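You operate a simulated robot arm through the tools that you are given. There is no shell and no other tool. Be economical: measure what you need, move in short steps, check, and stop when the job is done.

Carry out the task below with a simulated robot arm. There is one attempt and no reset: what you move stays moved.

## Task
Brush the lint off the grey shirt, then rub soap on the patch beside its fold.
Fine: brush and soap go back on their trays. Nothing pinched, dropped or knocked over. A coat counts when it lies all over at full strength: go over it till it gets no stronger. What is to be rubbed or washed off counts as gone when no trace of it is left.

Only the result counts: the job must be done as asked and must still hold three seconds after the hand-in. Knocking over, shifting, dropping, spilling or breaking anything else fails it. Flat cloth is picked up by pressing the open fingertips on it (5 to 10 N) and closing them slowly along it; thin cloth reads only 2 to 8 mm in the jaws.

## Robot
A 7-joint arm with a two-finger parallel gripper, fixed in place. Base frame: the origin is at the foot of the arm, x ahead of it, y to its left, z up. Readings come in m, degrees, newtons and seconds.
Its first joint turns from -66.0 to 66.0 degrees. Payload 2.4 kg.
Tool frame: the origin (TCP) lies between the finger pads and is the grasp point; the fingertips stand 0.03 m ahead of it; z points along the fingers, y is the line along which they close. The gripper opens to 0.094 m. The fingers are 0.028 m wide and 0.01 m thick; the gripper's body (0.05 by 0.096 m) begins 0.055 m behind the TCP.
Orientation is that of the tool frame in the base frame, as a unit quaternion [w, x, y, z]. With the fingers straight down and closing along the base's y, the tool's x points along the base's -x, its y along +y and its z along -z.

## Interface
- The arm moves only by the tool jog_arm. Its argument "deltas" is a list of rows, each an object of numbers (a shift or turn left out is 0, a gripper value left out holds the last): "tx", "ty", "tz": the shift along the tool's x, y, z in m; "ax", "ay", "az": the turn, a rotation vector about the tool's x, y, z in degrees; "grip": the opening, from 0 (shut) to 1 (fully open). In form: [{"tx": .., "ty": .., "tz": .., "ax": .., "ay": .., "az": .., "grip": ..}, ...]. A call has 1 to 20 rows; each row shifts and turns the commanded pose from where the row before left it, along the tool's axes as they then stand. Each row takes 0.2 s and may step no farther than 0.05 m and 8.6 degrees from the row before; otherwise, or with a gripper value out of range, the whole call is refused. A pose out of reach is approached as far as the arm can. The call stops where the force on the tool passes 40 N (or 10 N more than at its start, if that is more) or the arm is blocked; 0.2 s more then pass. The fingers move at their own pace (about 0.153 m/s each) and stop on an object; they squeeze with about 28 N. The grip force told is the motor's: it shows also when the fingers shut on nothing. Time passes only in rows, and 0.2 s behind the last, so rows that do not move let the fingers close. It gives the time, the measured TCP pose, the force on the tool (base axes), the opening and the grip force at its end, in the units of the frame above (readings bear some noise), with the torque about the TCP (base axes, N m) and any sound that the robot's microphone picked up, and new pictures: "pictures" is both (left out), scene, wrist or none.
- Cameras (640 x 400 px; columns grow to the right, rows downward): "scene" is fixed at [0.0384, 0.4866, 1.4308]; the picture's right is [-0.68, -0.73, 0.00], its down [-0.51, 0.48, -0.71] and it looks along [0.52, -0.48, -0.70] (base axes); focal length 309 px, centre (320, 200). "wrist" rides on the gripper at [0.076, 0.014, -0.102] in the tool frame; the picture's right is [-0.18, 0.98, 0.00], its down [-0.75, -0.14, -0.64] and it looks along [-0.63, -0.12, 0.77] (tool axes); focal length 243 px, centre (320, 200).
- pixel_to_xyz(camera, pixels): for up to 12 pixels [column, row] of the newest picture of that camera ("zoom" is the newest enlarged one), the place [x, y, z] in the base frame of the surface seen there, good to about 0.002 m. No time passes.
- close_up(camera, box): a new picture of the part [left, top, right, bottom] of that camera's present view, enlarged. No time passes.
- sign_off(): hands the job in; it is judged then, once.

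Work in short steps. Measure before you move; look again where a grasp or a placing could have gone wrong, and mend it. You have 80 turns and 200 pictures in all, those below and enlarged ones among them. Open the gripper and draw the arm clear of the work before you hand the job in, unless the task says otherwise; then end with one line.

The tools are called after "Request:" as name(argument=value, ...) on one line, values as JSON. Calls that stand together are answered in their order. jog_arm: Moves the arm, as the interface text tells. Its arguments: {"type":"object","properties":{"deltas":{"type":"array"},"pictures":{"type":"string","enum":["both","scene","wrist","none"]}},"required":["deltas"]} The other tools are called the same way: pixel_to_xyz (camera, pixels) gives the place of the surface under pixels of a picture; close_up (camera, box) takes an enlarged picture of a part of a camera's view; sign_off () hands the job in.

At the start:

```text
clock: 0.0
position: [0.3765, 0.2296, 1.086]
tool_rot: [0.0, 0.001, 1.0, 0.0]
wrist_force: [0.7, -0.5, 0.4]
wrist_torque: [0.02, 0.01, 0.01]
gripper_width: 0.094
grip_force: 0.1
```

scene: 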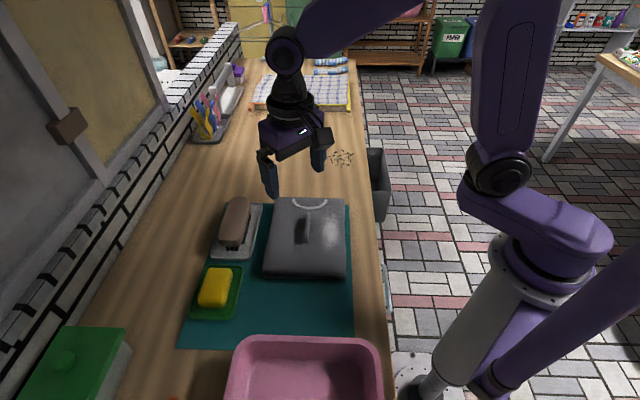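
wrist: 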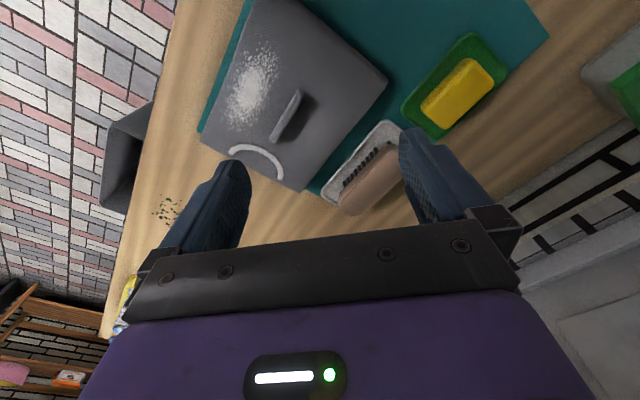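

The grey shirt is at about (308,237) in the scene, the brush at (236,222), and the soap at (215,287). I'll enlarge both views before measuring.

Request:
close_up(camera="scene", box=[170, 180, 370, 350])

Request:
close_up(camera="wrist", box=[180, 0, 580, 220])

Request:
pixel_to_xyz(camera="wrist", pixels=[[250, 85], [285, 115], [300, 93], [275, 138], [255, 160], [210, 130], [300, 188], [385, 80], [380, 165], [456, 92], [345, 205], [440, 60]])

Request:
pixel_to_xyz(camera="scene", pixels=[[236, 215], [243, 200], [228, 240], [215, 285], [208, 305], [278, 198], [345, 202], [265, 272], [345, 278], [307, 222], [303, 242], [233, 250]])

```text
2.35 times, centred on (270, 265) of scene
```

zoom: 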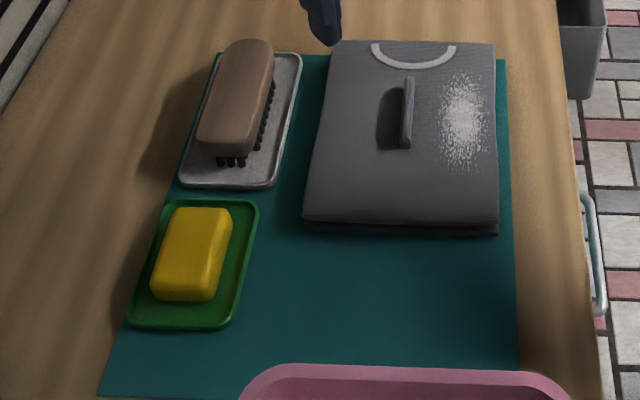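

```text
1.60 times, centred on (380, 110) of wrist
```

zoom: 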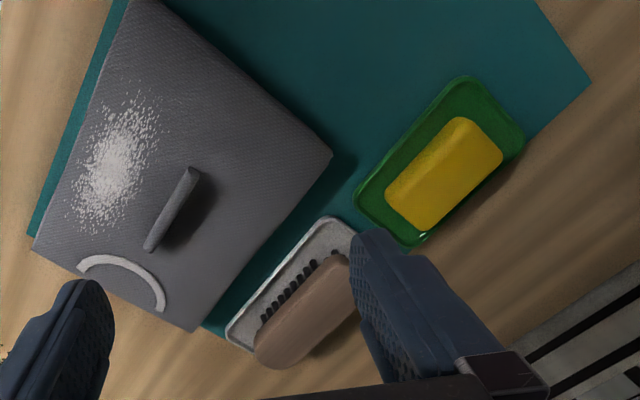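

```text
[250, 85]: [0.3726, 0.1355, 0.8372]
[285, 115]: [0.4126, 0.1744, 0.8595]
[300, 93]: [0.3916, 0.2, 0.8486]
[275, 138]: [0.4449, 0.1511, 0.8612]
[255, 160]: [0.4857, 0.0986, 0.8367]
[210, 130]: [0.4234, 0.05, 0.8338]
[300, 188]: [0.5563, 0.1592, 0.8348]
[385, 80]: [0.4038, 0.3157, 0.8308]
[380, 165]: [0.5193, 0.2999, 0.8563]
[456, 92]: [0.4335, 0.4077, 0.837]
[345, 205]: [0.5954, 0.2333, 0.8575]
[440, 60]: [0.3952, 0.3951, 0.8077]
```

```text
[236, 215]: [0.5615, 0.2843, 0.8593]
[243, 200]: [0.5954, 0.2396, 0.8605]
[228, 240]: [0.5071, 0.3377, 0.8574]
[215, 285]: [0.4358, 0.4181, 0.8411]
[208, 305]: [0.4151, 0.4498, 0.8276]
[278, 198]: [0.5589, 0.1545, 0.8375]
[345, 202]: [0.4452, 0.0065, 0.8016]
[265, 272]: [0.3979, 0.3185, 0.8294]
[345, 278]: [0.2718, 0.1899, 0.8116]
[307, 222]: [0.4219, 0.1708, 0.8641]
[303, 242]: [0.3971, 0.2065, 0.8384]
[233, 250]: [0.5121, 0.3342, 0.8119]
```

Both cameras agree that the shirt top is at z≈0.837, with a ridge up to 0.862. I need to see the dark area beside the ridge, at about wrist (305,115), to tell whether it's the patch or a shadow.

Request:
close_up(camera="wrist", box=[200, 40, 360, 190])

Request:
close_up(camera="scene", box=[255, 190, 355, 285])

Request:
close_up(camera="scene", box=[200, 185, 270, 265])

```text
2.67 times, centred on (280, 115) of wrist
```

zoom: 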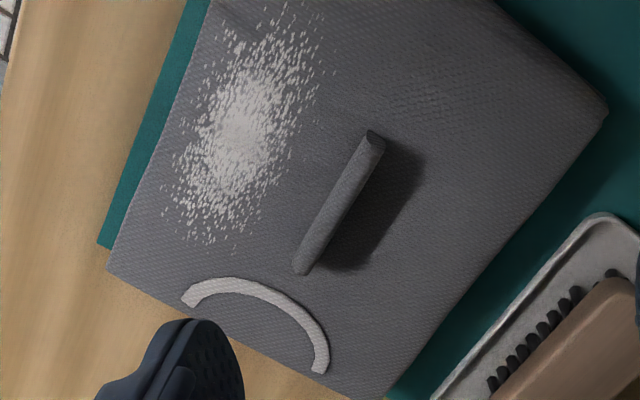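

```text
4.21 times, centred on (305, 238) of scene
```

zoom: 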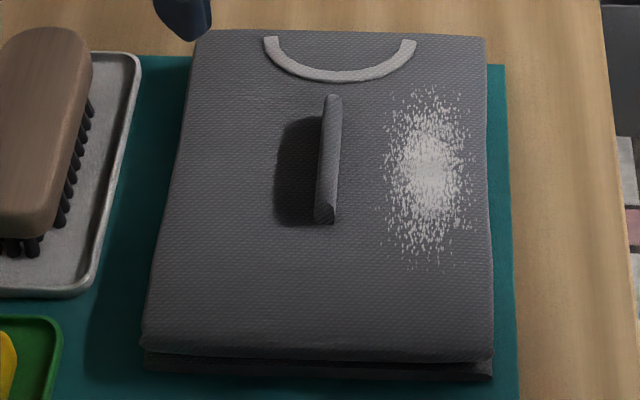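

```text
5.00 times, centred on (235, 225) of scene
```

zoom: 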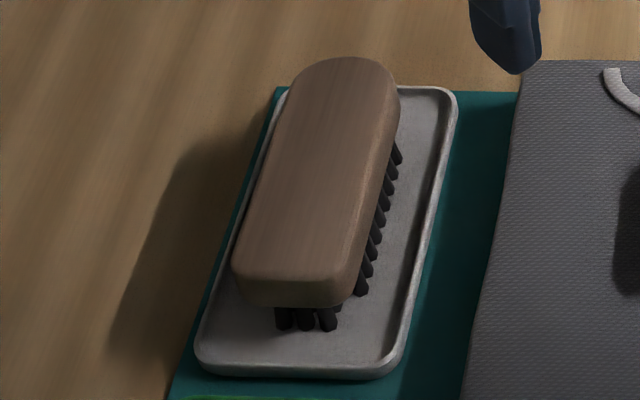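

What I see left of the ridge could be shadow. I'll shift the wrist camera closer over the shirt for a better look before touching anything.

Request:
jog_arm(deltas=[{"tx": 0.035, "ty": -0.005, "tz": 0.03}, {"tx": 0.035, "ty": -0.005, "tz": 0.03}, {"tx": 0.035, "ty": -0.005, "tz": 0.03}, {}], pictures="both")

```text
clock: 1.0
position: [0.2718, 0.2142, 0.9961]
tool_rot: [0.0, -0.001, 1.0, 0.0]
wrist_force: [-0.8, -0.1, -0.3]
wrist_torque: [0.0, -0.02, 0.02]
gripper_width: 0.0943
grip_force: 0.0
```

scene: 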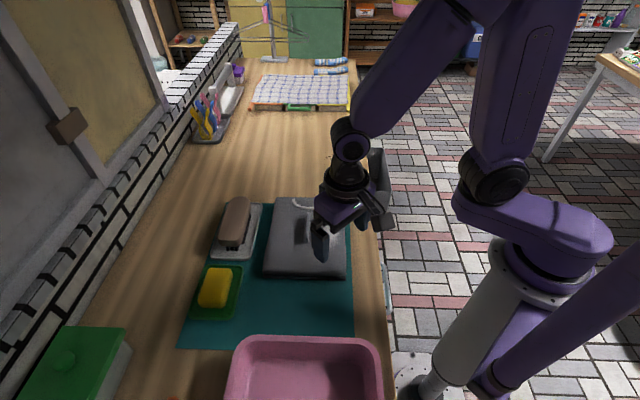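
wrist: 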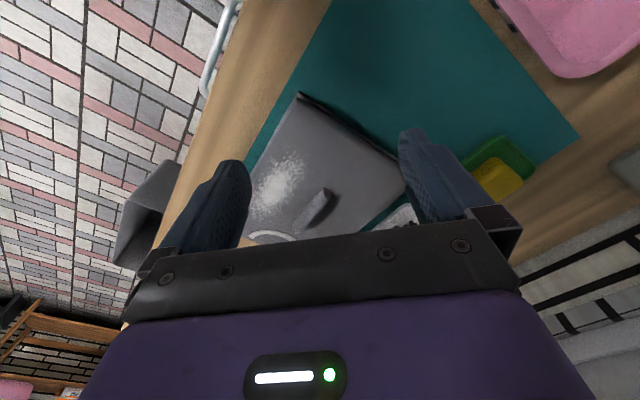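

The ridge sits too low in the wrist view, at (318,205), close to the gripper body. I'll move +x and a bit down so it appears near row 100.

Request:
jog_arm(deltas=[{"tx": -0.04, "ty": -0.003, "tz": 0.01}, {"tx": -0.04, "ty": -0.003, "tz": 0.01}, {"tx": -0.04, "ty": -0.003, "tz": 0.01}, {"tx": -0.03, "tz": 0.01}, {}], pictures="wrist")

Request:
close_up(camera="wrist", box=[160, 0, 480, 200])

```text
clock: 2.2
position: [0.422, 0.2048, 0.9566]
tool_rot: [0.0, 0.001, 1.0, 0.0]
wrist_force: [0.3, -0.2, -0.7]
wrist_torque: [0.04, 0.02, 0.0]
gripper_width: 0.0941
grip_force: 0.0
```

wrist: 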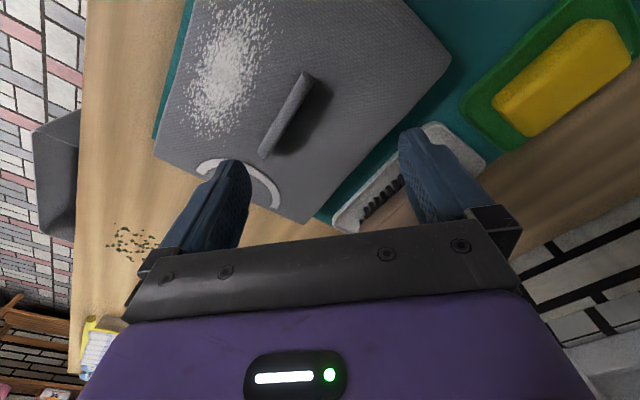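

```text
2.00 times, centred on (320, 100) of wrist
```

zoom: 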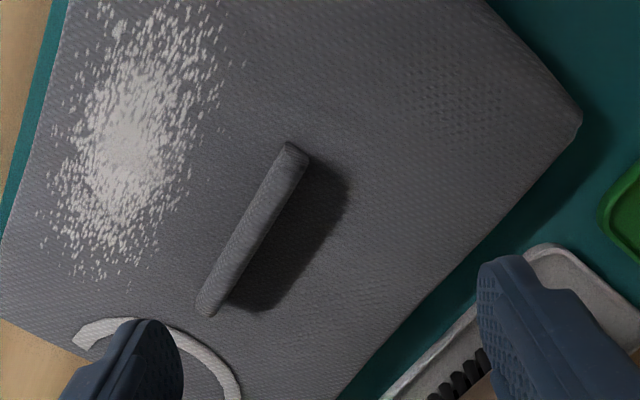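

I can see a faintly darker speckle around zoom (450,110). I'll enlarge both candidate areas and locate them.

Request:
close_up(camera="wrist", box=[330, 10, 450, 100])

Request:
close_up(camera="wrist", box=[240, 60, 360, 160])

Request:
pixel_to_xyz(camera="wrist", pixels=[[375, 45], [395, 60], [268, 150], [305, 78], [333, 90], [292, 153], [452, 60], [220, 30], [190, 0], [250, 120], [195, 140], [263, 15]])

```text
4.44 times, centred on (390, 55) of wrist
```

zoom: 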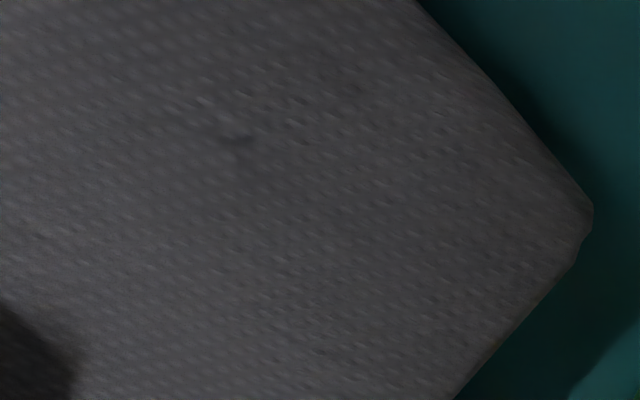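

```text
4.00 times, centred on (300, 110) of wrist
```

zoom: 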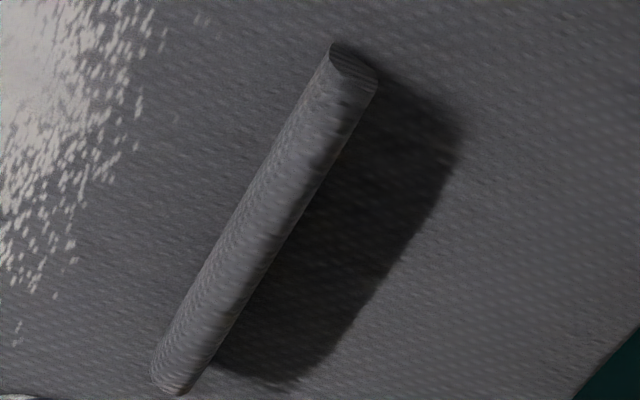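

```text
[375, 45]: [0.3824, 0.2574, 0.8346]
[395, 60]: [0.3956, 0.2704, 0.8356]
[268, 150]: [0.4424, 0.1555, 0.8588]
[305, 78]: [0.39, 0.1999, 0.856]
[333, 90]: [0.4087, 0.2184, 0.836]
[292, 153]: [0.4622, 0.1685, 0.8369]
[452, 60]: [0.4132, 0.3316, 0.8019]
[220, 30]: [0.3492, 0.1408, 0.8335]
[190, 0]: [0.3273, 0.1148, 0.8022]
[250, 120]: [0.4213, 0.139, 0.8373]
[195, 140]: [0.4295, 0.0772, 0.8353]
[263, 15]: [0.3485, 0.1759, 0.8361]
```

Request:
close_up(camera="wrist", box=[275, 75, 347, 120])

Request:
close_up(camera="wrist", box=[265, 115, 337, 160])

```text
8.89 times, centred on (311, 98) of wrist
```

zoom: 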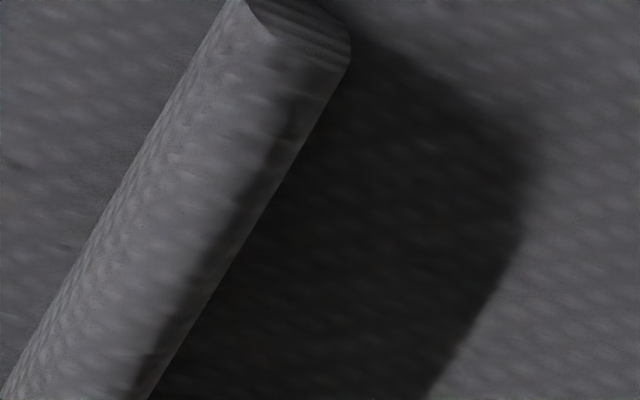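

```text
8.89 times, centred on (301, 138) of wrist
```

zoom: 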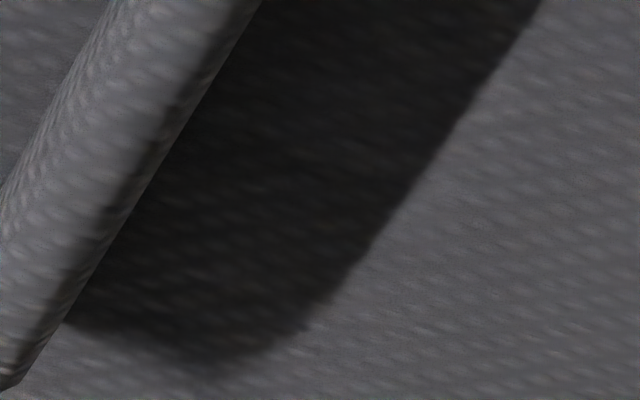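

The dark strip hugs the ridge on its brush side, so I'll treat it as the patch area and check again after brushing. Next I'll measure the brush, both trays and the soap from the scene camera.

Request:
pixel_to_xyz(camera="scene", pixels=[[233, 201], [248, 202], [241, 198], [220, 236], [239, 240], [229, 239], [235, 220], [227, 219], [246, 219], [250, 210], [262, 206], [230, 257]])

Request:
pixel_to_xyz(camera="scene", pixels=[[209, 269], [230, 270], [203, 302], [224, 303], [216, 285], [206, 286], [227, 287], [214, 308], [220, 266], [241, 267], [192, 312], [232, 315]])

Request:
close_up(camera="scene", box=[180, 250, 260, 330])

Request:
close_up(camera="scene", box=[200, 190, 270, 265])

```text
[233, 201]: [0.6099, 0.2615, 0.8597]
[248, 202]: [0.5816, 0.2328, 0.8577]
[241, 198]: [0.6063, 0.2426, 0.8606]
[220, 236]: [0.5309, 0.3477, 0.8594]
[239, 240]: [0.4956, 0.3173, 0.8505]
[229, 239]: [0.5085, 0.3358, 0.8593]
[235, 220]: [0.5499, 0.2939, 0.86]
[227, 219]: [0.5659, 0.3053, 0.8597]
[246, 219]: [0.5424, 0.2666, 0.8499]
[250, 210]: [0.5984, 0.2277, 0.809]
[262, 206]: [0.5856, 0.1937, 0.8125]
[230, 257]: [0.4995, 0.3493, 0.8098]
```

```text
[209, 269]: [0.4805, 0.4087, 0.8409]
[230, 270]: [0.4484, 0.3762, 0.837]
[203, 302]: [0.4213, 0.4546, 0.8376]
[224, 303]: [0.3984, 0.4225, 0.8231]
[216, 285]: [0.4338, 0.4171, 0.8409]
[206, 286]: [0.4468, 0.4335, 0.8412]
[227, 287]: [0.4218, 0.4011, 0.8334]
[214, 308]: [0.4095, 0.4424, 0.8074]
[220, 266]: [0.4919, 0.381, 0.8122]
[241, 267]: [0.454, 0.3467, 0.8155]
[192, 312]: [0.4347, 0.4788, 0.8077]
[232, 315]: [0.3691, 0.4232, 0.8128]
```

```text
5.00 times, centred on (220, 290) of scene
```

zoom: 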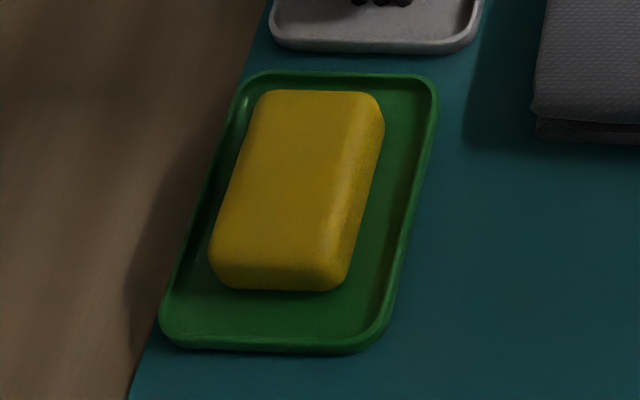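

```text
5.33 times, centred on (235, 228) of scene
```

zoom: 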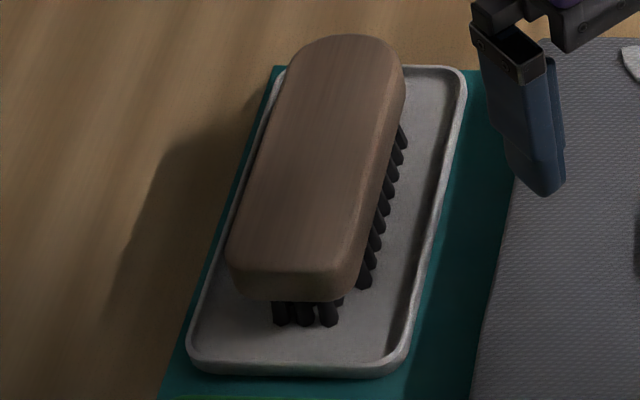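

The brush top is at z≈0.86, its centre about (0.556,0.288), and its long axis runs along (0.72,-0.69). I'll move above it and turn the gripper about 43.6° so the fingers close across its width.

Request:
jog_arm(deltas=[{"tx": -0.034, "ty": 0.021, "tz": -0.005}, {"tx": -0.034, "ty": 0.021, "tz": -0.005}, {"tx": -0.033, "ty": 0.021}, {"tx": -0.033, "ty": 0.02}, {"az": 7.27}, {"az": 7.27}, {"az": 7.27}, {"az": 7.27}, {"az": 7.27}, {"az": 7.27}, {}], pictures="both")

```text
clock: 4.6
position: [0.5554, 0.2878, 0.967]
tool_rot: [0.0, 0.372, 0.928, 0.0]
wrist_force: [-0.4, 0.1, 1.2]
wrist_torque: [-0.01, 0.02, -0.03]
gripper_width: 0.0937
grip_force: 0.1
```

scene: 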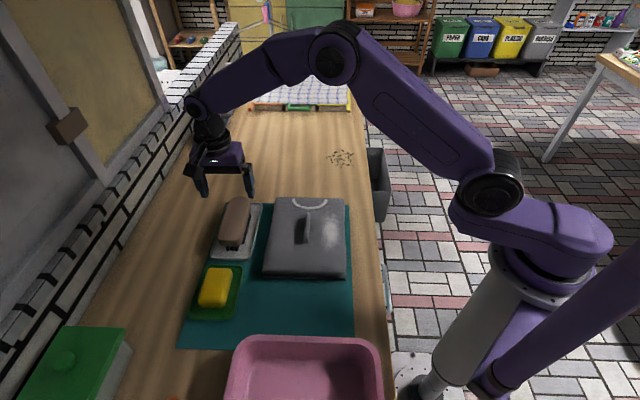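
wrist: 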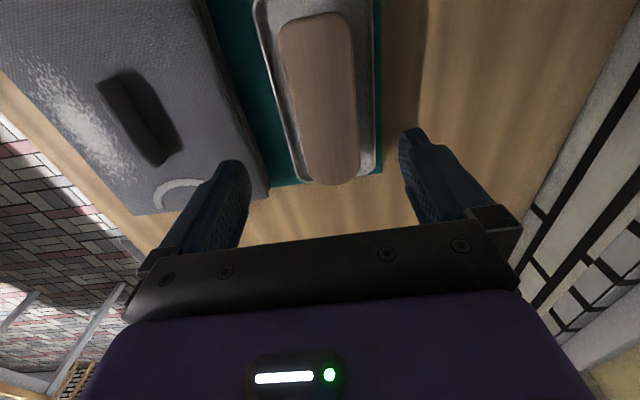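

The pose is reached. From the wrist I'll measure the brush outline precisely, and check the patch from this new angle at about (140,110).

Request:
pixel_to_xyz(camera="wrist", pixels=[[284, 60], [350, 60], [302, 150], [356, 150], [315, 15], [332, 180], [320, 100], [290, 100], [353, 100], [262, 60], [374, 60], [375, 165]])

Request:
close_up(camera="wrist", box=[80, 50, 220, 180])

```text
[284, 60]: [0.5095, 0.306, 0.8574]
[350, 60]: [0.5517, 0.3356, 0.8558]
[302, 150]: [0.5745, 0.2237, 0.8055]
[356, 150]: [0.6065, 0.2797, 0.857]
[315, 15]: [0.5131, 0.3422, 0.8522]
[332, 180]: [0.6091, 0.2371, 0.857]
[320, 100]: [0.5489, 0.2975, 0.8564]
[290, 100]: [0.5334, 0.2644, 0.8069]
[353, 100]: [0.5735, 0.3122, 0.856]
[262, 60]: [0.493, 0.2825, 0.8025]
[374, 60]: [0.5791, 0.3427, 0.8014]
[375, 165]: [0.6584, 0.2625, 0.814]
```

```text
3.08 times, centred on (150, 115) of wrist
```

zoom: 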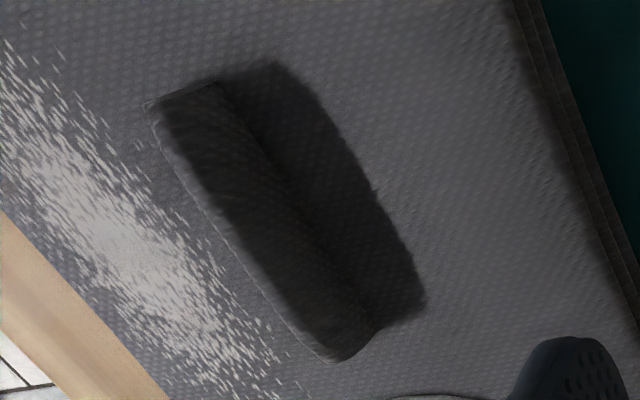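

The brush centreline is about 5 mm farther along +n than the tool. I'll correct that and descend to z≈0.854, which puts the fingertips at 0.824, above the tray floor.

Request:
jog_arm(deltas=[{"ty": 0.005, "tz": 0.02}, {"tz": 0.03}, {"tz": 0.03}, {"tz": 0.02}, {"tz": 0.013}, {}], pictures="both")

```text
clock: 6.0
position: [0.5574, 0.2919, 0.8542]
tool_rot: [0.001, 0.371, 0.929, 0.0]
wrist_force: [0.3, 0.9, -0.5]
wrist_torque: [0.0, 0.0, 0.01]
gripper_width: 0.094
grip_force: 0.0
```

scene: 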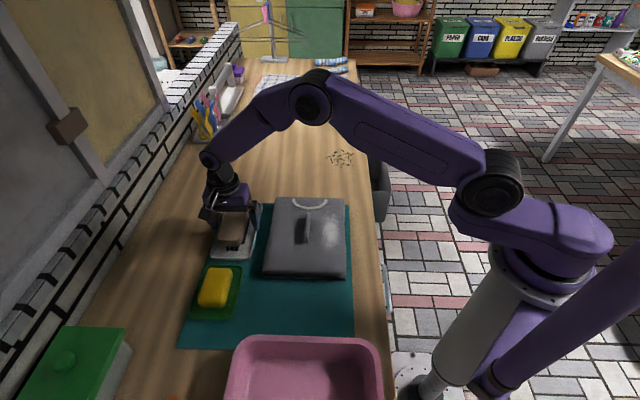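
wrist: 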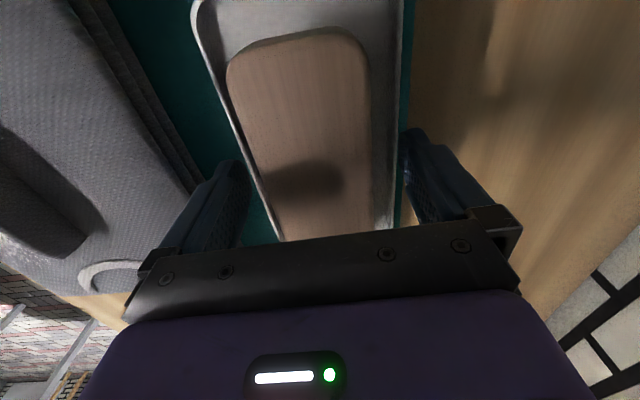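

The fingers straddle the brush with no contact force, so I'll close.

Request:
jog_arm(deltas=[{"grip": 0.6}, {"grip": 0.4}, {"grip": 0.3}, {"grip": 0.3}, {"grip": 0.3}], pictures="wrist")

```text
clock: 7.2
position: [0.5588, 0.2919, 0.8541]
tool_rot: [0.0, 0.372, 0.928, -0.001]
wrist_force: [0.6, 0.0, -0.4]
wrist_torque: [0.01, -0.01, -0.01]
gripper_width: 0.0602
grip_force: 28.3
```

wrist: 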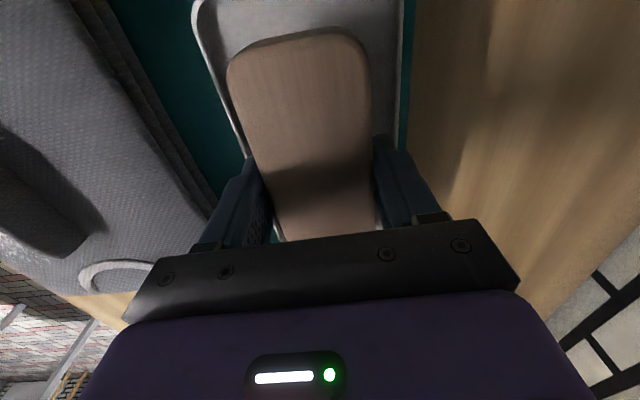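

The brush is gripped at 0.060 m. I'll lift it straight up and measure the lint extents in the scene view.

Request:
jog_arm(deltas=[{"tz": -0.02}, {"tz": -0.03}, {"tz": -0.03}, {}], pictures="both")

Request:
pixel_to_xyz(camera="scene", pixels=[[331, 210], [331, 256], [319, 232], [342, 230], [331, 232], [323, 213], [339, 213], [322, 250], [340, 250], [312, 212], [307, 243], [344, 205]])

Request:
close_up(camera="scene", box=[255, 190, 355, 285])

```text
clock: 8.2
position: [0.5593, 0.2919, 0.9334]
tool_rot: [0.0, 0.371, 0.929, 0.0]
wrist_force: [-0.3, -0.2, -1.9]
wrist_torque: [0.01, 0.01, -0.02]
gripper_width: 0.0598
grip_force: 28.2
```

scene: 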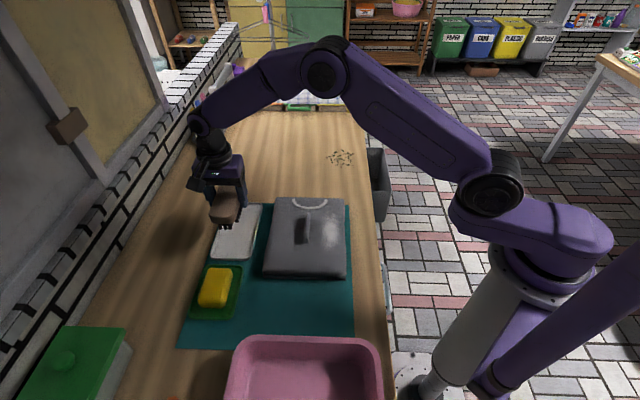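
wrist: 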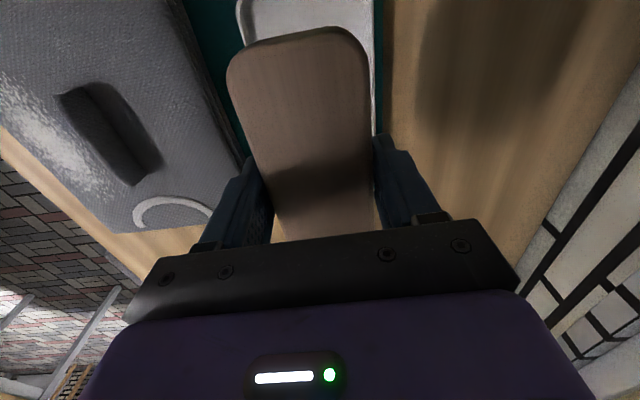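

```text
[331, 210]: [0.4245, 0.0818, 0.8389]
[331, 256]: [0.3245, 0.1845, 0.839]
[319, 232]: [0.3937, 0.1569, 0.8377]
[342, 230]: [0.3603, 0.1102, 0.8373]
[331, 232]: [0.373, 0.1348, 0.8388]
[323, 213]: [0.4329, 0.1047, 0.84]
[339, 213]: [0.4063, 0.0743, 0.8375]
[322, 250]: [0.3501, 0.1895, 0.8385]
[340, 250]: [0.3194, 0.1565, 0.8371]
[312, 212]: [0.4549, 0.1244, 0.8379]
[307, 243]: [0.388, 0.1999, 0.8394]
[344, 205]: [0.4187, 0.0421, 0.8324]
```

```text
4.21 times, centred on (305, 238) of scene
```

zoom: 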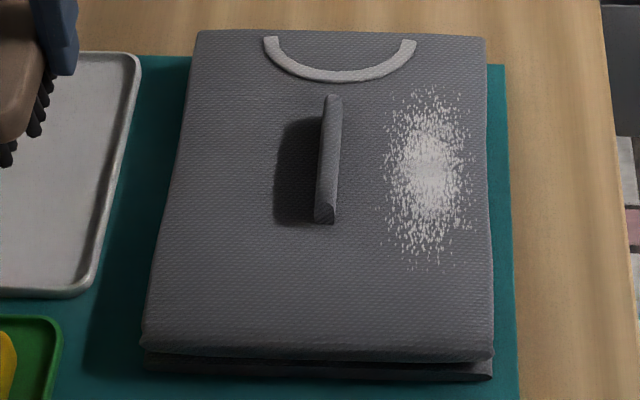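

The lint spans about ±72 mm along the ridge direction and ±28 mm across, centred at (0.374,0.134). I'll carry the brush over it at the present height, 8 mm off-centre toward the ridge.

Request:
jog_arm(deltas=[{"tx": 0.005, "ty": -0.0467}, {"tx": 0.005, "ty": -0.0467}, {"tx": 0.005, "ty": -0.0467}, {"tx": 0.005, "ty": -0.0467}, {"tx": 0.005, "ty": -0.0467}, {"tz": 0.02}, {"tz": 0.01}, {}], pictures="both")

```text
clock: 10.0
position: [0.3797, 0.1394, 0.9034]
tool_rot: [0.0, 0.372, 0.928, 0.0]
wrist_force: [-0.7, -1.1, -1.3]
wrist_torque: [-0.02, 0.05, -0.03]
gripper_width: 0.06
grip_force: 28.0
```

scene: 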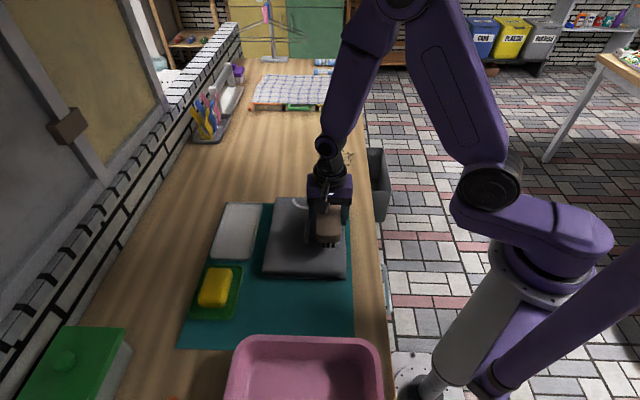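
wrist: 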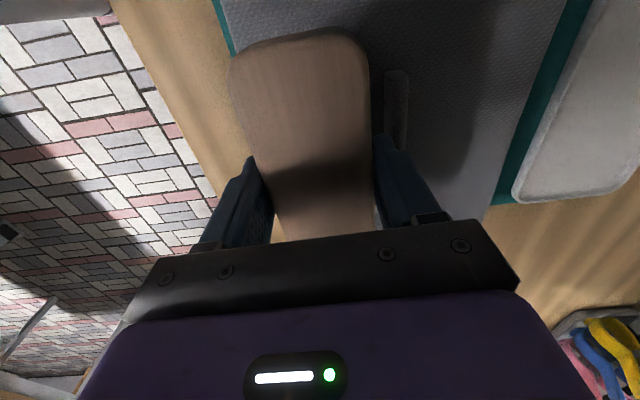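

The right finger looks close to the ridge, around wrist (395,110), so I'll check the clearance before lowering.

Request:
close_up(camera="wrist", box=[330, 50, 470, 220])

Request:
close_up(camera="scene", box=[275, 180, 365, 270])

Request:
pixel_to_xyz(camera="wrist", pixels=[[397, 75], [397, 120], [388, 75], [385, 140], [407, 80], [405, 180]])

```text
2.35 times, centred on (400, 135) of wrist
```

zoom: 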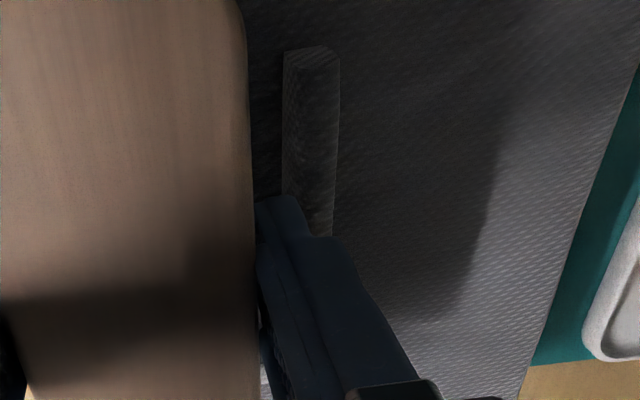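

```text
4.44 times, centred on (320, 225) of scene
```

zoom: 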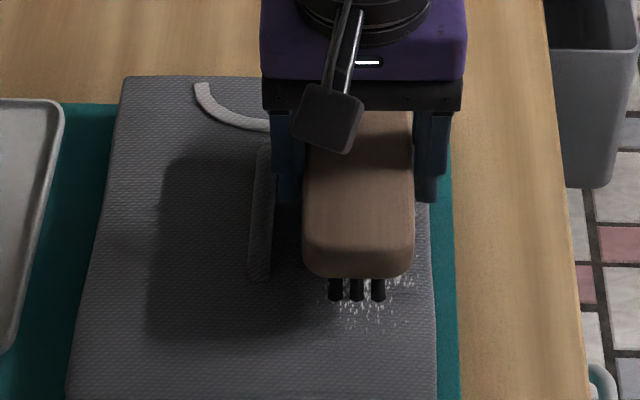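

```text
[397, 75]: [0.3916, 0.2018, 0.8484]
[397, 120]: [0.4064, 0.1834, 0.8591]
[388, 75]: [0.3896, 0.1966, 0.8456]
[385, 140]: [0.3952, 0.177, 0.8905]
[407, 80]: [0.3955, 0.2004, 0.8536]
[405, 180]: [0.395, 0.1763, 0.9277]
```

Bristles only span about ±14 mm, and the finger has ~8 mm to the ridge. I'll shift 5 mm away from it and lower until there's contact force.

Request:
jog_arm(deltas=[{"ty": -0.005}, {"tz": 0.008}, {"tz": 0.005}, {"tz": 0.003}, {}], pictures="none")

```text
clock: 11.2
position: [0.3763, 0.1359, 0.8869]
tool_rot: [0.0, 0.371, 0.929, 0.0]
wrist_force: [0.1, 0.2, -1.7]
wrist_torque: [0.02, 0.0, 0.04]
gripper_width: 0.0601
grip_force: 27.4
```

No contact yet at z=0.887, so I'll go down a little more.

Request:
jog_arm(deltas=[{"tz": 0.002}, {}, {"tz": 0.002}, {}], pictures="none")

```text
clock: 12.2
position: [0.3756, 0.1368, 0.8845]
tool_rot: [0.0, 0.372, 0.928, -0.001]
wrist_force: [0.1, 0.4, -0.7]
wrist_torque: [0.06, -0.03, -0.01]
gripper_width: 0.06
grip_force: 27.7
```

Request:
jog_arm(deltas=[{"tz": 0.0015}, {}], pictures="none")

```text
clock: 12.8
position: [0.3757, 0.137, 0.8829]
tool_rot: [0.0, 0.371, 0.929, 0.001]
wrist_force: [-2.4, -0.9, 14.4]
wrist_torque: [-0.07, 0.0, -0.09]
gripper_width: 0.06
grip_force: 28.1
```

Contact reads about 15 N at z≈0.883. I'll ease off slightly and stroke along the lint's length.

Request:
jog_arm(deltas=[{"tz": -0.0006}, {"tx": 0.015}, {"tx": 0.015}, {"tx": -0.02}, {"tx": -0.02}, {"tx": -0.02}, {"tx": 0.02}, {"tx": 0.01}, {}], pictures="scene")

Request:
close_up(camera="scene", box=[275, 180, 365, 270])

```text
clock: 14.8
position: [0.3764, 0.1375, 0.8829]
tool_rot: [0.0, 0.371, 0.928, 0.0]
wrist_force: [0.3, -1.0, -0.7]
wrist_torque: [0.04, -0.01, -0.03]
gripper_width: 0.0602
grip_force: 27.8
```

scene: 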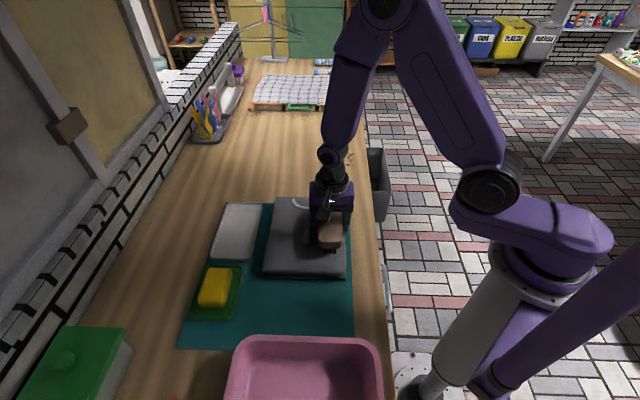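

```text
4.44 times, centred on (320, 225) of scene
```

zoom: 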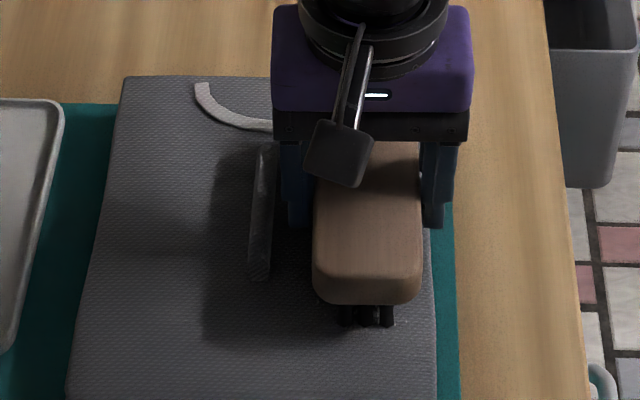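

The force faded during the stroke, but the near-end lint seems gone. I'll press 1 mm more and stroke again, stepping away from the ridge.

Request:
jog_arm(deltas=[{"tz": 0.001}, {"tx": 0.02}, {"tx": 0.01}, {"tx": -0.02}, {"tx": -0.02}, {"tx": -0.02}, {"tx": 0.015, "ty": -0.005}, {"tx": 0.015, "ty": -0.004}, {}], pictures="none")

Request:
jog_arm(deltas=[{"tx": 0.02}, {"tx": 0.01}, {"tx": -0.02}, {"tx": -0.02}, {"tx": -0.02}, {"tx": 0.015, "ty": -0.005}, {"tx": 0.015, "ty": -0.004}, {"tx": 0.02}, {"tx": 0.01}, {"tx": -0.02}, {"tx": -0.02}, {"tx": -0.02}, {"tx": 0.03}, {}], pictures="none")

```text
clock: 16.8
position: [0.3705, 0.1295, 0.8809]
tool_rot: [0.002, 0.372, 0.928, 0.001]
wrist_force: [8.9, -4.4, 16.9]
wrist_torque: [0.04, 0.1, -0.05]
gripper_width: 0.0599
grip_force: 28.0
```

```text
clock: 19.8
position: [0.3627, 0.123, 0.8817]
tool_rot: [0.0, 0.372, 0.928, 0.0]
wrist_force: [0.6, 0.4, -0.8]
wrist_torque: [0.01, 0.02, 0.02]
gripper_width: 0.0598
grip_force: 28.3
```

I'll lift and move back toward the tray side to see the shirt.

Request:
jog_arm(deltas=[{"tz": -0.02}, {"tz": -0.03}, {"tx": -0.045}, {"tx": -0.045}, {"tx": -0.045}, {}], pictures="scene")

Request:
close_up(camera="scene", box=[275, 190, 365, 280])

Request:
close_up(camera="wrist", box=[180, 0, 460, 200])

```text
clock: 21.2
position: [0.4619, 0.0284, 0.9311]
tool_rot: [-0.001, 0.372, 0.928, -0.001]
wrist_force: [0.1, 0.6, -1.8]
wrist_torque: [0.0, 0.02, -0.03]
gripper_width: 0.0597
grip_force: 27.9
```

scene: 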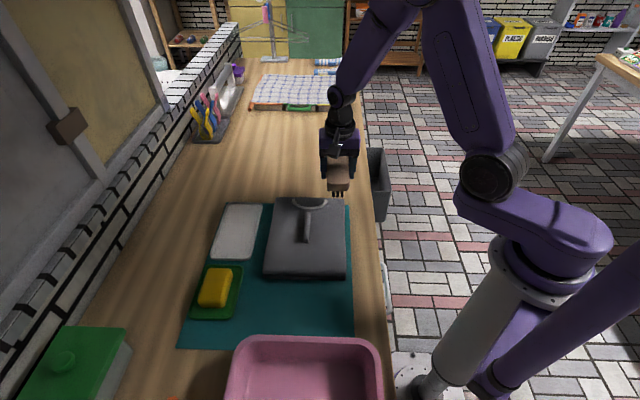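

```text
4.44 times, centred on (320, 235) of scene
```

zoom: 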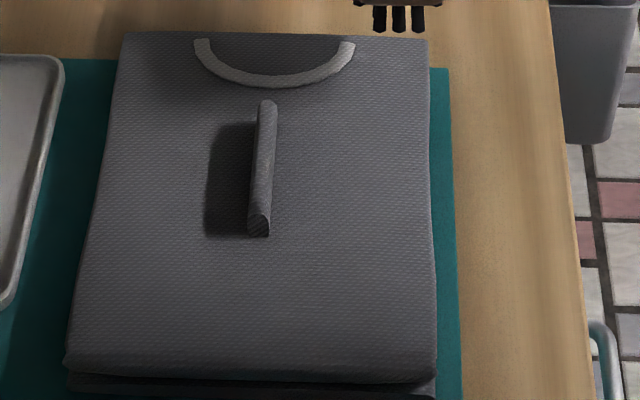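

```text
2.00 times, centred on (320, 100) of wrist
```

zoom: 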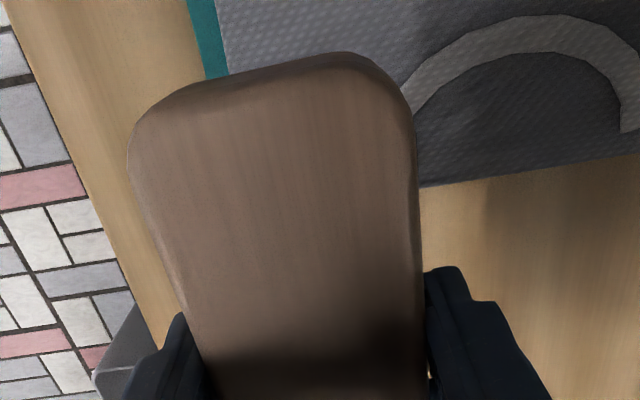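

The lint appears gone. I'll enlarge further to check for any remaining trace.

Request:
close_up(camera="scene", box=[308, 196, 352, 226])

Request:
close_up(camera="scene", box=[308, 226, 352, 256])

Request:
close_up(camera="scene", box=[308, 254, 352, 284])

Request:
close_up(camera="scene", box=[270, 200, 320, 250])

```text
13.33 times, centred on (330, 211) of scene
```

zoom: 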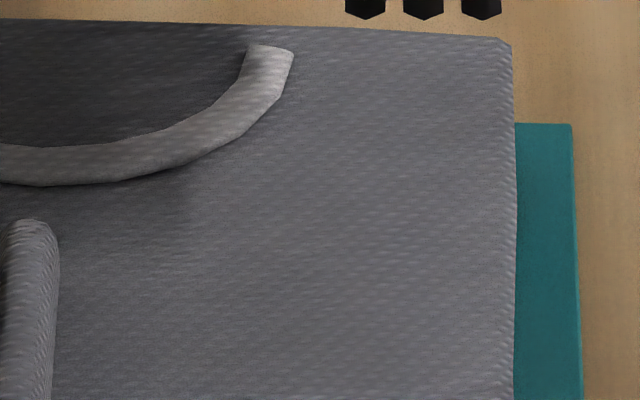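

```text
13.33 times, centred on (330, 241) of scene
```

zoom: 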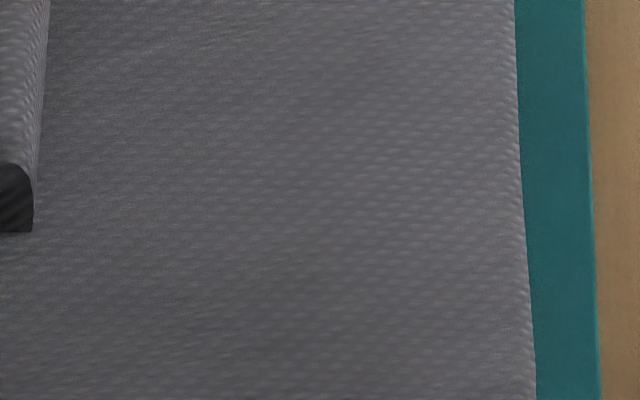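

```text
13.33 times, centred on (330, 269) of scene
```

zoom: 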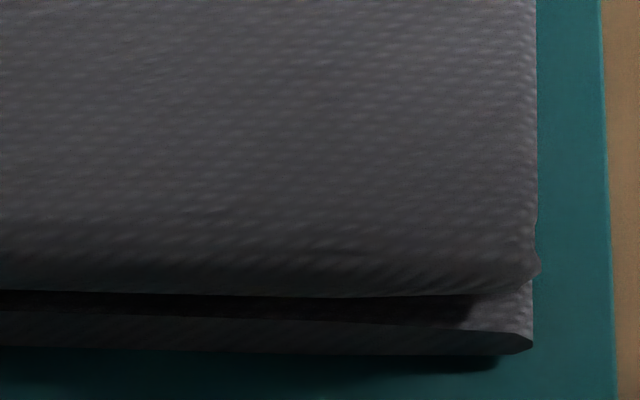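

```text
8.00 times, centred on (295, 225) of scene
```

zoom: 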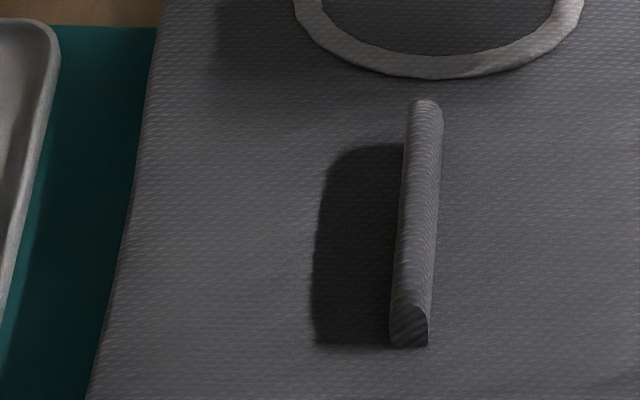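

The lint is gone with no trace. Now I'll carry the brush back above its tray at (0.5585,0.292).

Request:
jog_arm(deltas=[{"tx": 0.0187, "ty": 0.0429}, {"tx": 0.0187, "ty": 0.0429}, {"tx": 0.0187, "ty": 0.0429}, {"tx": 0.0187, "ty": 0.0429}, {"tx": 0.0187, "ty": 0.0429}, {"tx": 0.0185, "ty": 0.043}, {"tz": 0.03}, {}], pictures="scene")

```text
clock: 23.0
position: [0.5567, 0.2937, 0.9011]
tool_rot: [0.001, 0.371, 0.929, 0.0]
wrist_force: [-0.1, 0.1, -0.7]
wrist_torque: [0.03, 0.0, 0.03]
gripper_width: 0.0596
grip_force: 27.8
```

scene: 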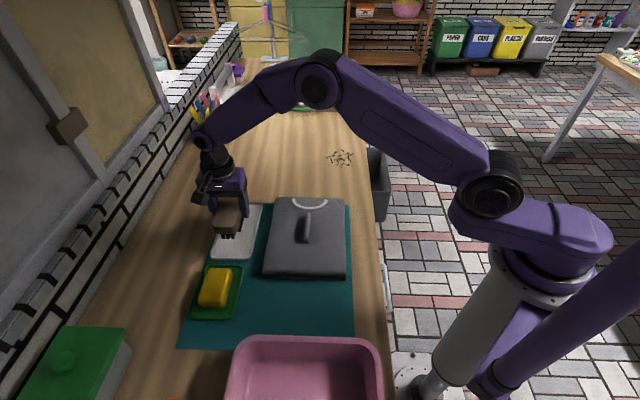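

It's aligned over the tray, so I'll lower it gently.

Request:
jog_arm(deltas=[{"tz": 0.02}, {"tz": 0.015}, {"tz": 0.006}, {"tz": 0.003}, {}, {"tz": 0.002}, {}], pictures="wrist")

```text
clock: 24.6
position: [0.5576, 0.2946, 0.8551]
tool_rot: [0.0, 0.371, 0.929, 0.0]
wrist_force: [-0.4, 0.0, -0.3]
wrist_torque: [0.03, 0.01, -0.03]
gripper_width: 0.0596
grip_force: 28.2
```

wrist: 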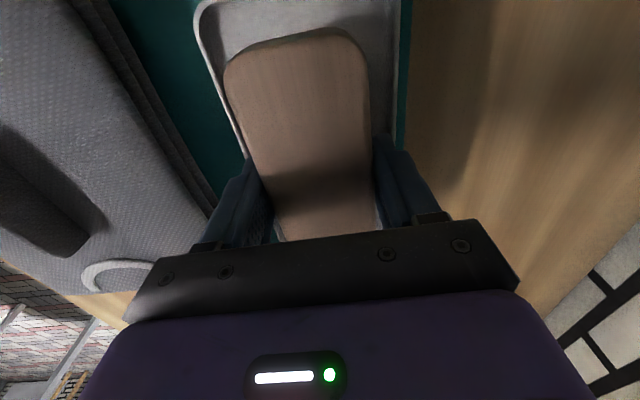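

It's at grasp height with practically no load, so I'll lower 1.5 mm more to seat it and then open.

Request:
jog_arm(deltas=[{"tz": 0.001}, {}, {"tz": 0.001}, {}], pictures="none")

```text
clock: 25.6
position: [0.5588, 0.2943, 0.855]
tool_rot: [0.0, 0.371, 0.929, 0.0]
wrist_force: [0.0, 0.0, -0.4]
wrist_torque: [0.0, 0.03, 0.01]
gripper_width: 0.0601
grip_force: 28.2
```

Request:
jog_arm(deltas=[{"tz": 0.001}, {}], pictures="none")

```text
clock: 26.2
position: [0.5587, 0.2937, 0.8537]
tool_rot: [-0.001, 0.372, 0.928, 0.0]
wrist_force: [1.0, 0.2, -1.5]
wrist_torque: [0.0, 0.03, -0.02]
gripper_width: 0.0599
grip_force: 27.8
```

Request:
jog_arm(deltas=[{"tz": 0.001}, {}], pictures="none")

```text
clock: 26.8
position: [0.558, 0.2936, 0.8518]
tool_rot: [0.0, 0.371, 0.929, 0.0]
wrist_force: [-1.2, -1.2, 3.9]
wrist_torque: [-0.12, 0.08, 0.0]
gripper_width: 0.06
grip_force: 28.0
```

The tray contact now shows (+4 N), so I'll release slowly and back up.

Request:
jog_arm(deltas=[{"grip": 0.7}, {"grip": 0.85}, {"grip": 1.0}, {}, {"tz": -0.02}, {"tz": -0.03}, {"tz": -0.04}, {"tz": -0.02}, {}], pictures="both")

Request:
close_up(camera="scene", box=[180, 195, 270, 325])

```text
clock: 28.8
position: [0.5577, 0.2931, 0.9615]
tool_rot: [0.0, 0.372, 0.928, 0.0]
wrist_force: [1.0, 0.2, -0.1]
wrist_torque: [-0.01, 0.03, -0.03]
gripper_width: 0.0941
grip_force: 0.0
```

scene: 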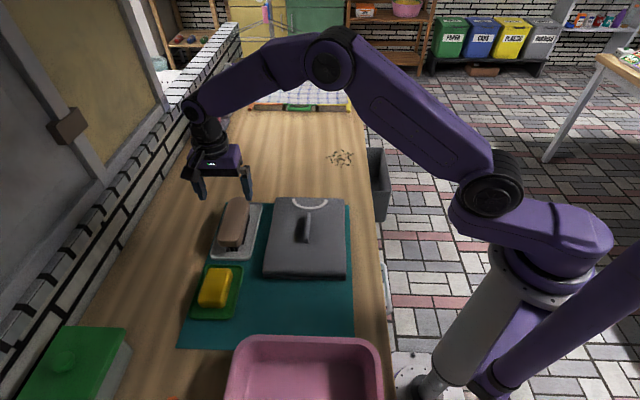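
wrist: 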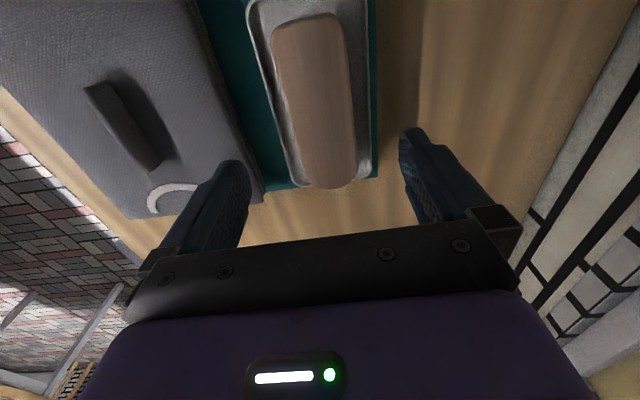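

```text
3.08 times, centred on (225, 260) of scene
```

zoom: 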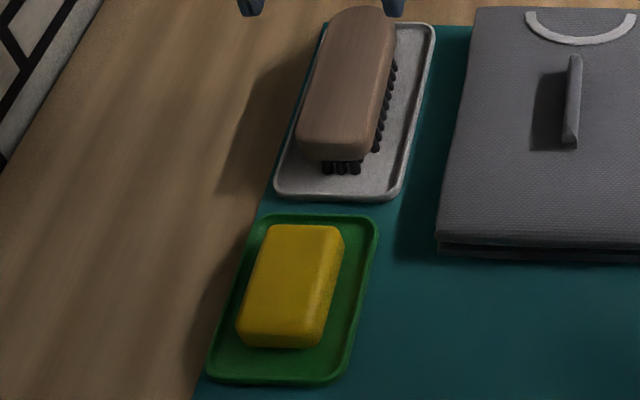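

The brush is back on its tray. Next I'll move above the soap, at about (0.4385,0.415), in the same orientation and measure it.

Request:
jog_arm(deltas=[{"tx": 0.0425, "ty": 0.0015}, {"tx": 0.0425, "ty": 0.0015}, {"tx": 0.0425, "ty": 0.0015}, {"tx": 0.0425, "ty": 0.0015}, {}], pictures="both")

Request:
close_up(camera="wrist", box=[200, 0, 440, 200])

```text
clock: 30.0
position: [0.4393, 0.4155, 0.9622]
tool_rot: [0.0, 0.371, 0.929, 0.0]
wrist_force: [-0.3, -0.6, 0.1]
wrist_torque: [-0.03, 0.0, 0.01]
gripper_width: 0.094
grip_force: 0.1
```

scene: 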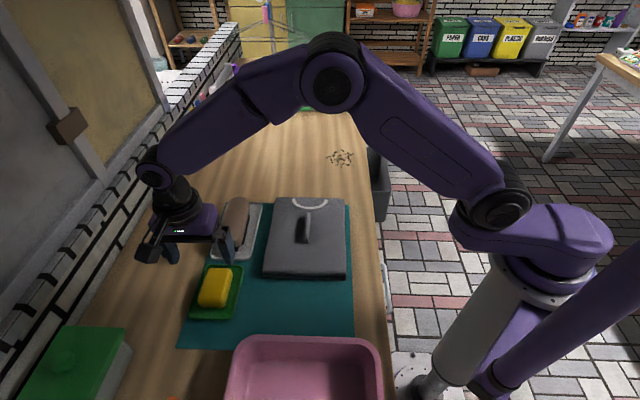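
wrist: 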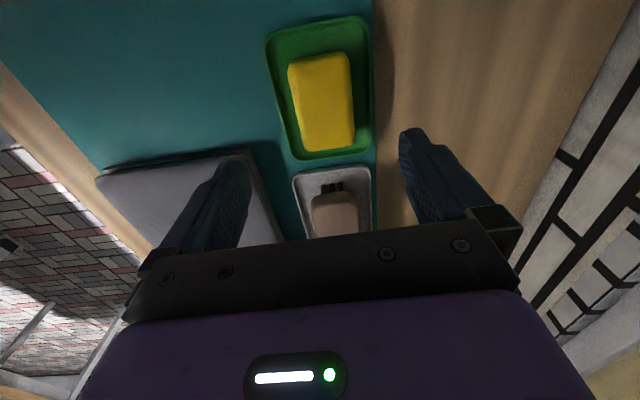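

```text
2.00 times, centred on (320, 100) of wrist
```

zoom: 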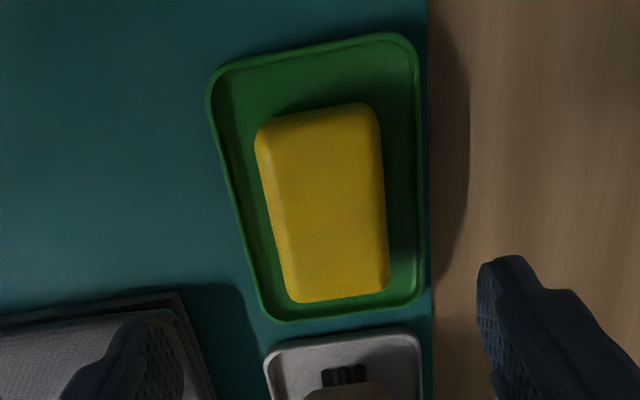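

Request:
pixel_to_xyz(camera="wrist", pixels=[[297, 85], [348, 80], [304, 130], [352, 130], [318, 60], [328, 144], [322, 100], [270, 70], [370, 70], [320, 22], [330, 155], [340, 30]])

```text
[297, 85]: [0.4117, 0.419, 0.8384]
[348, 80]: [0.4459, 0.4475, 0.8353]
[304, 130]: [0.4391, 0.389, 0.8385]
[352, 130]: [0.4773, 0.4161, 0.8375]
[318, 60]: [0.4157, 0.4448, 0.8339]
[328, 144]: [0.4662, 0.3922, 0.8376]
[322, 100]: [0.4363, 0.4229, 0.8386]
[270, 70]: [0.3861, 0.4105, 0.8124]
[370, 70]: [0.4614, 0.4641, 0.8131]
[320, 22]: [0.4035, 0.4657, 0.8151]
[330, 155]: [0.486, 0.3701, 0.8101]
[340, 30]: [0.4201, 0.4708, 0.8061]
```

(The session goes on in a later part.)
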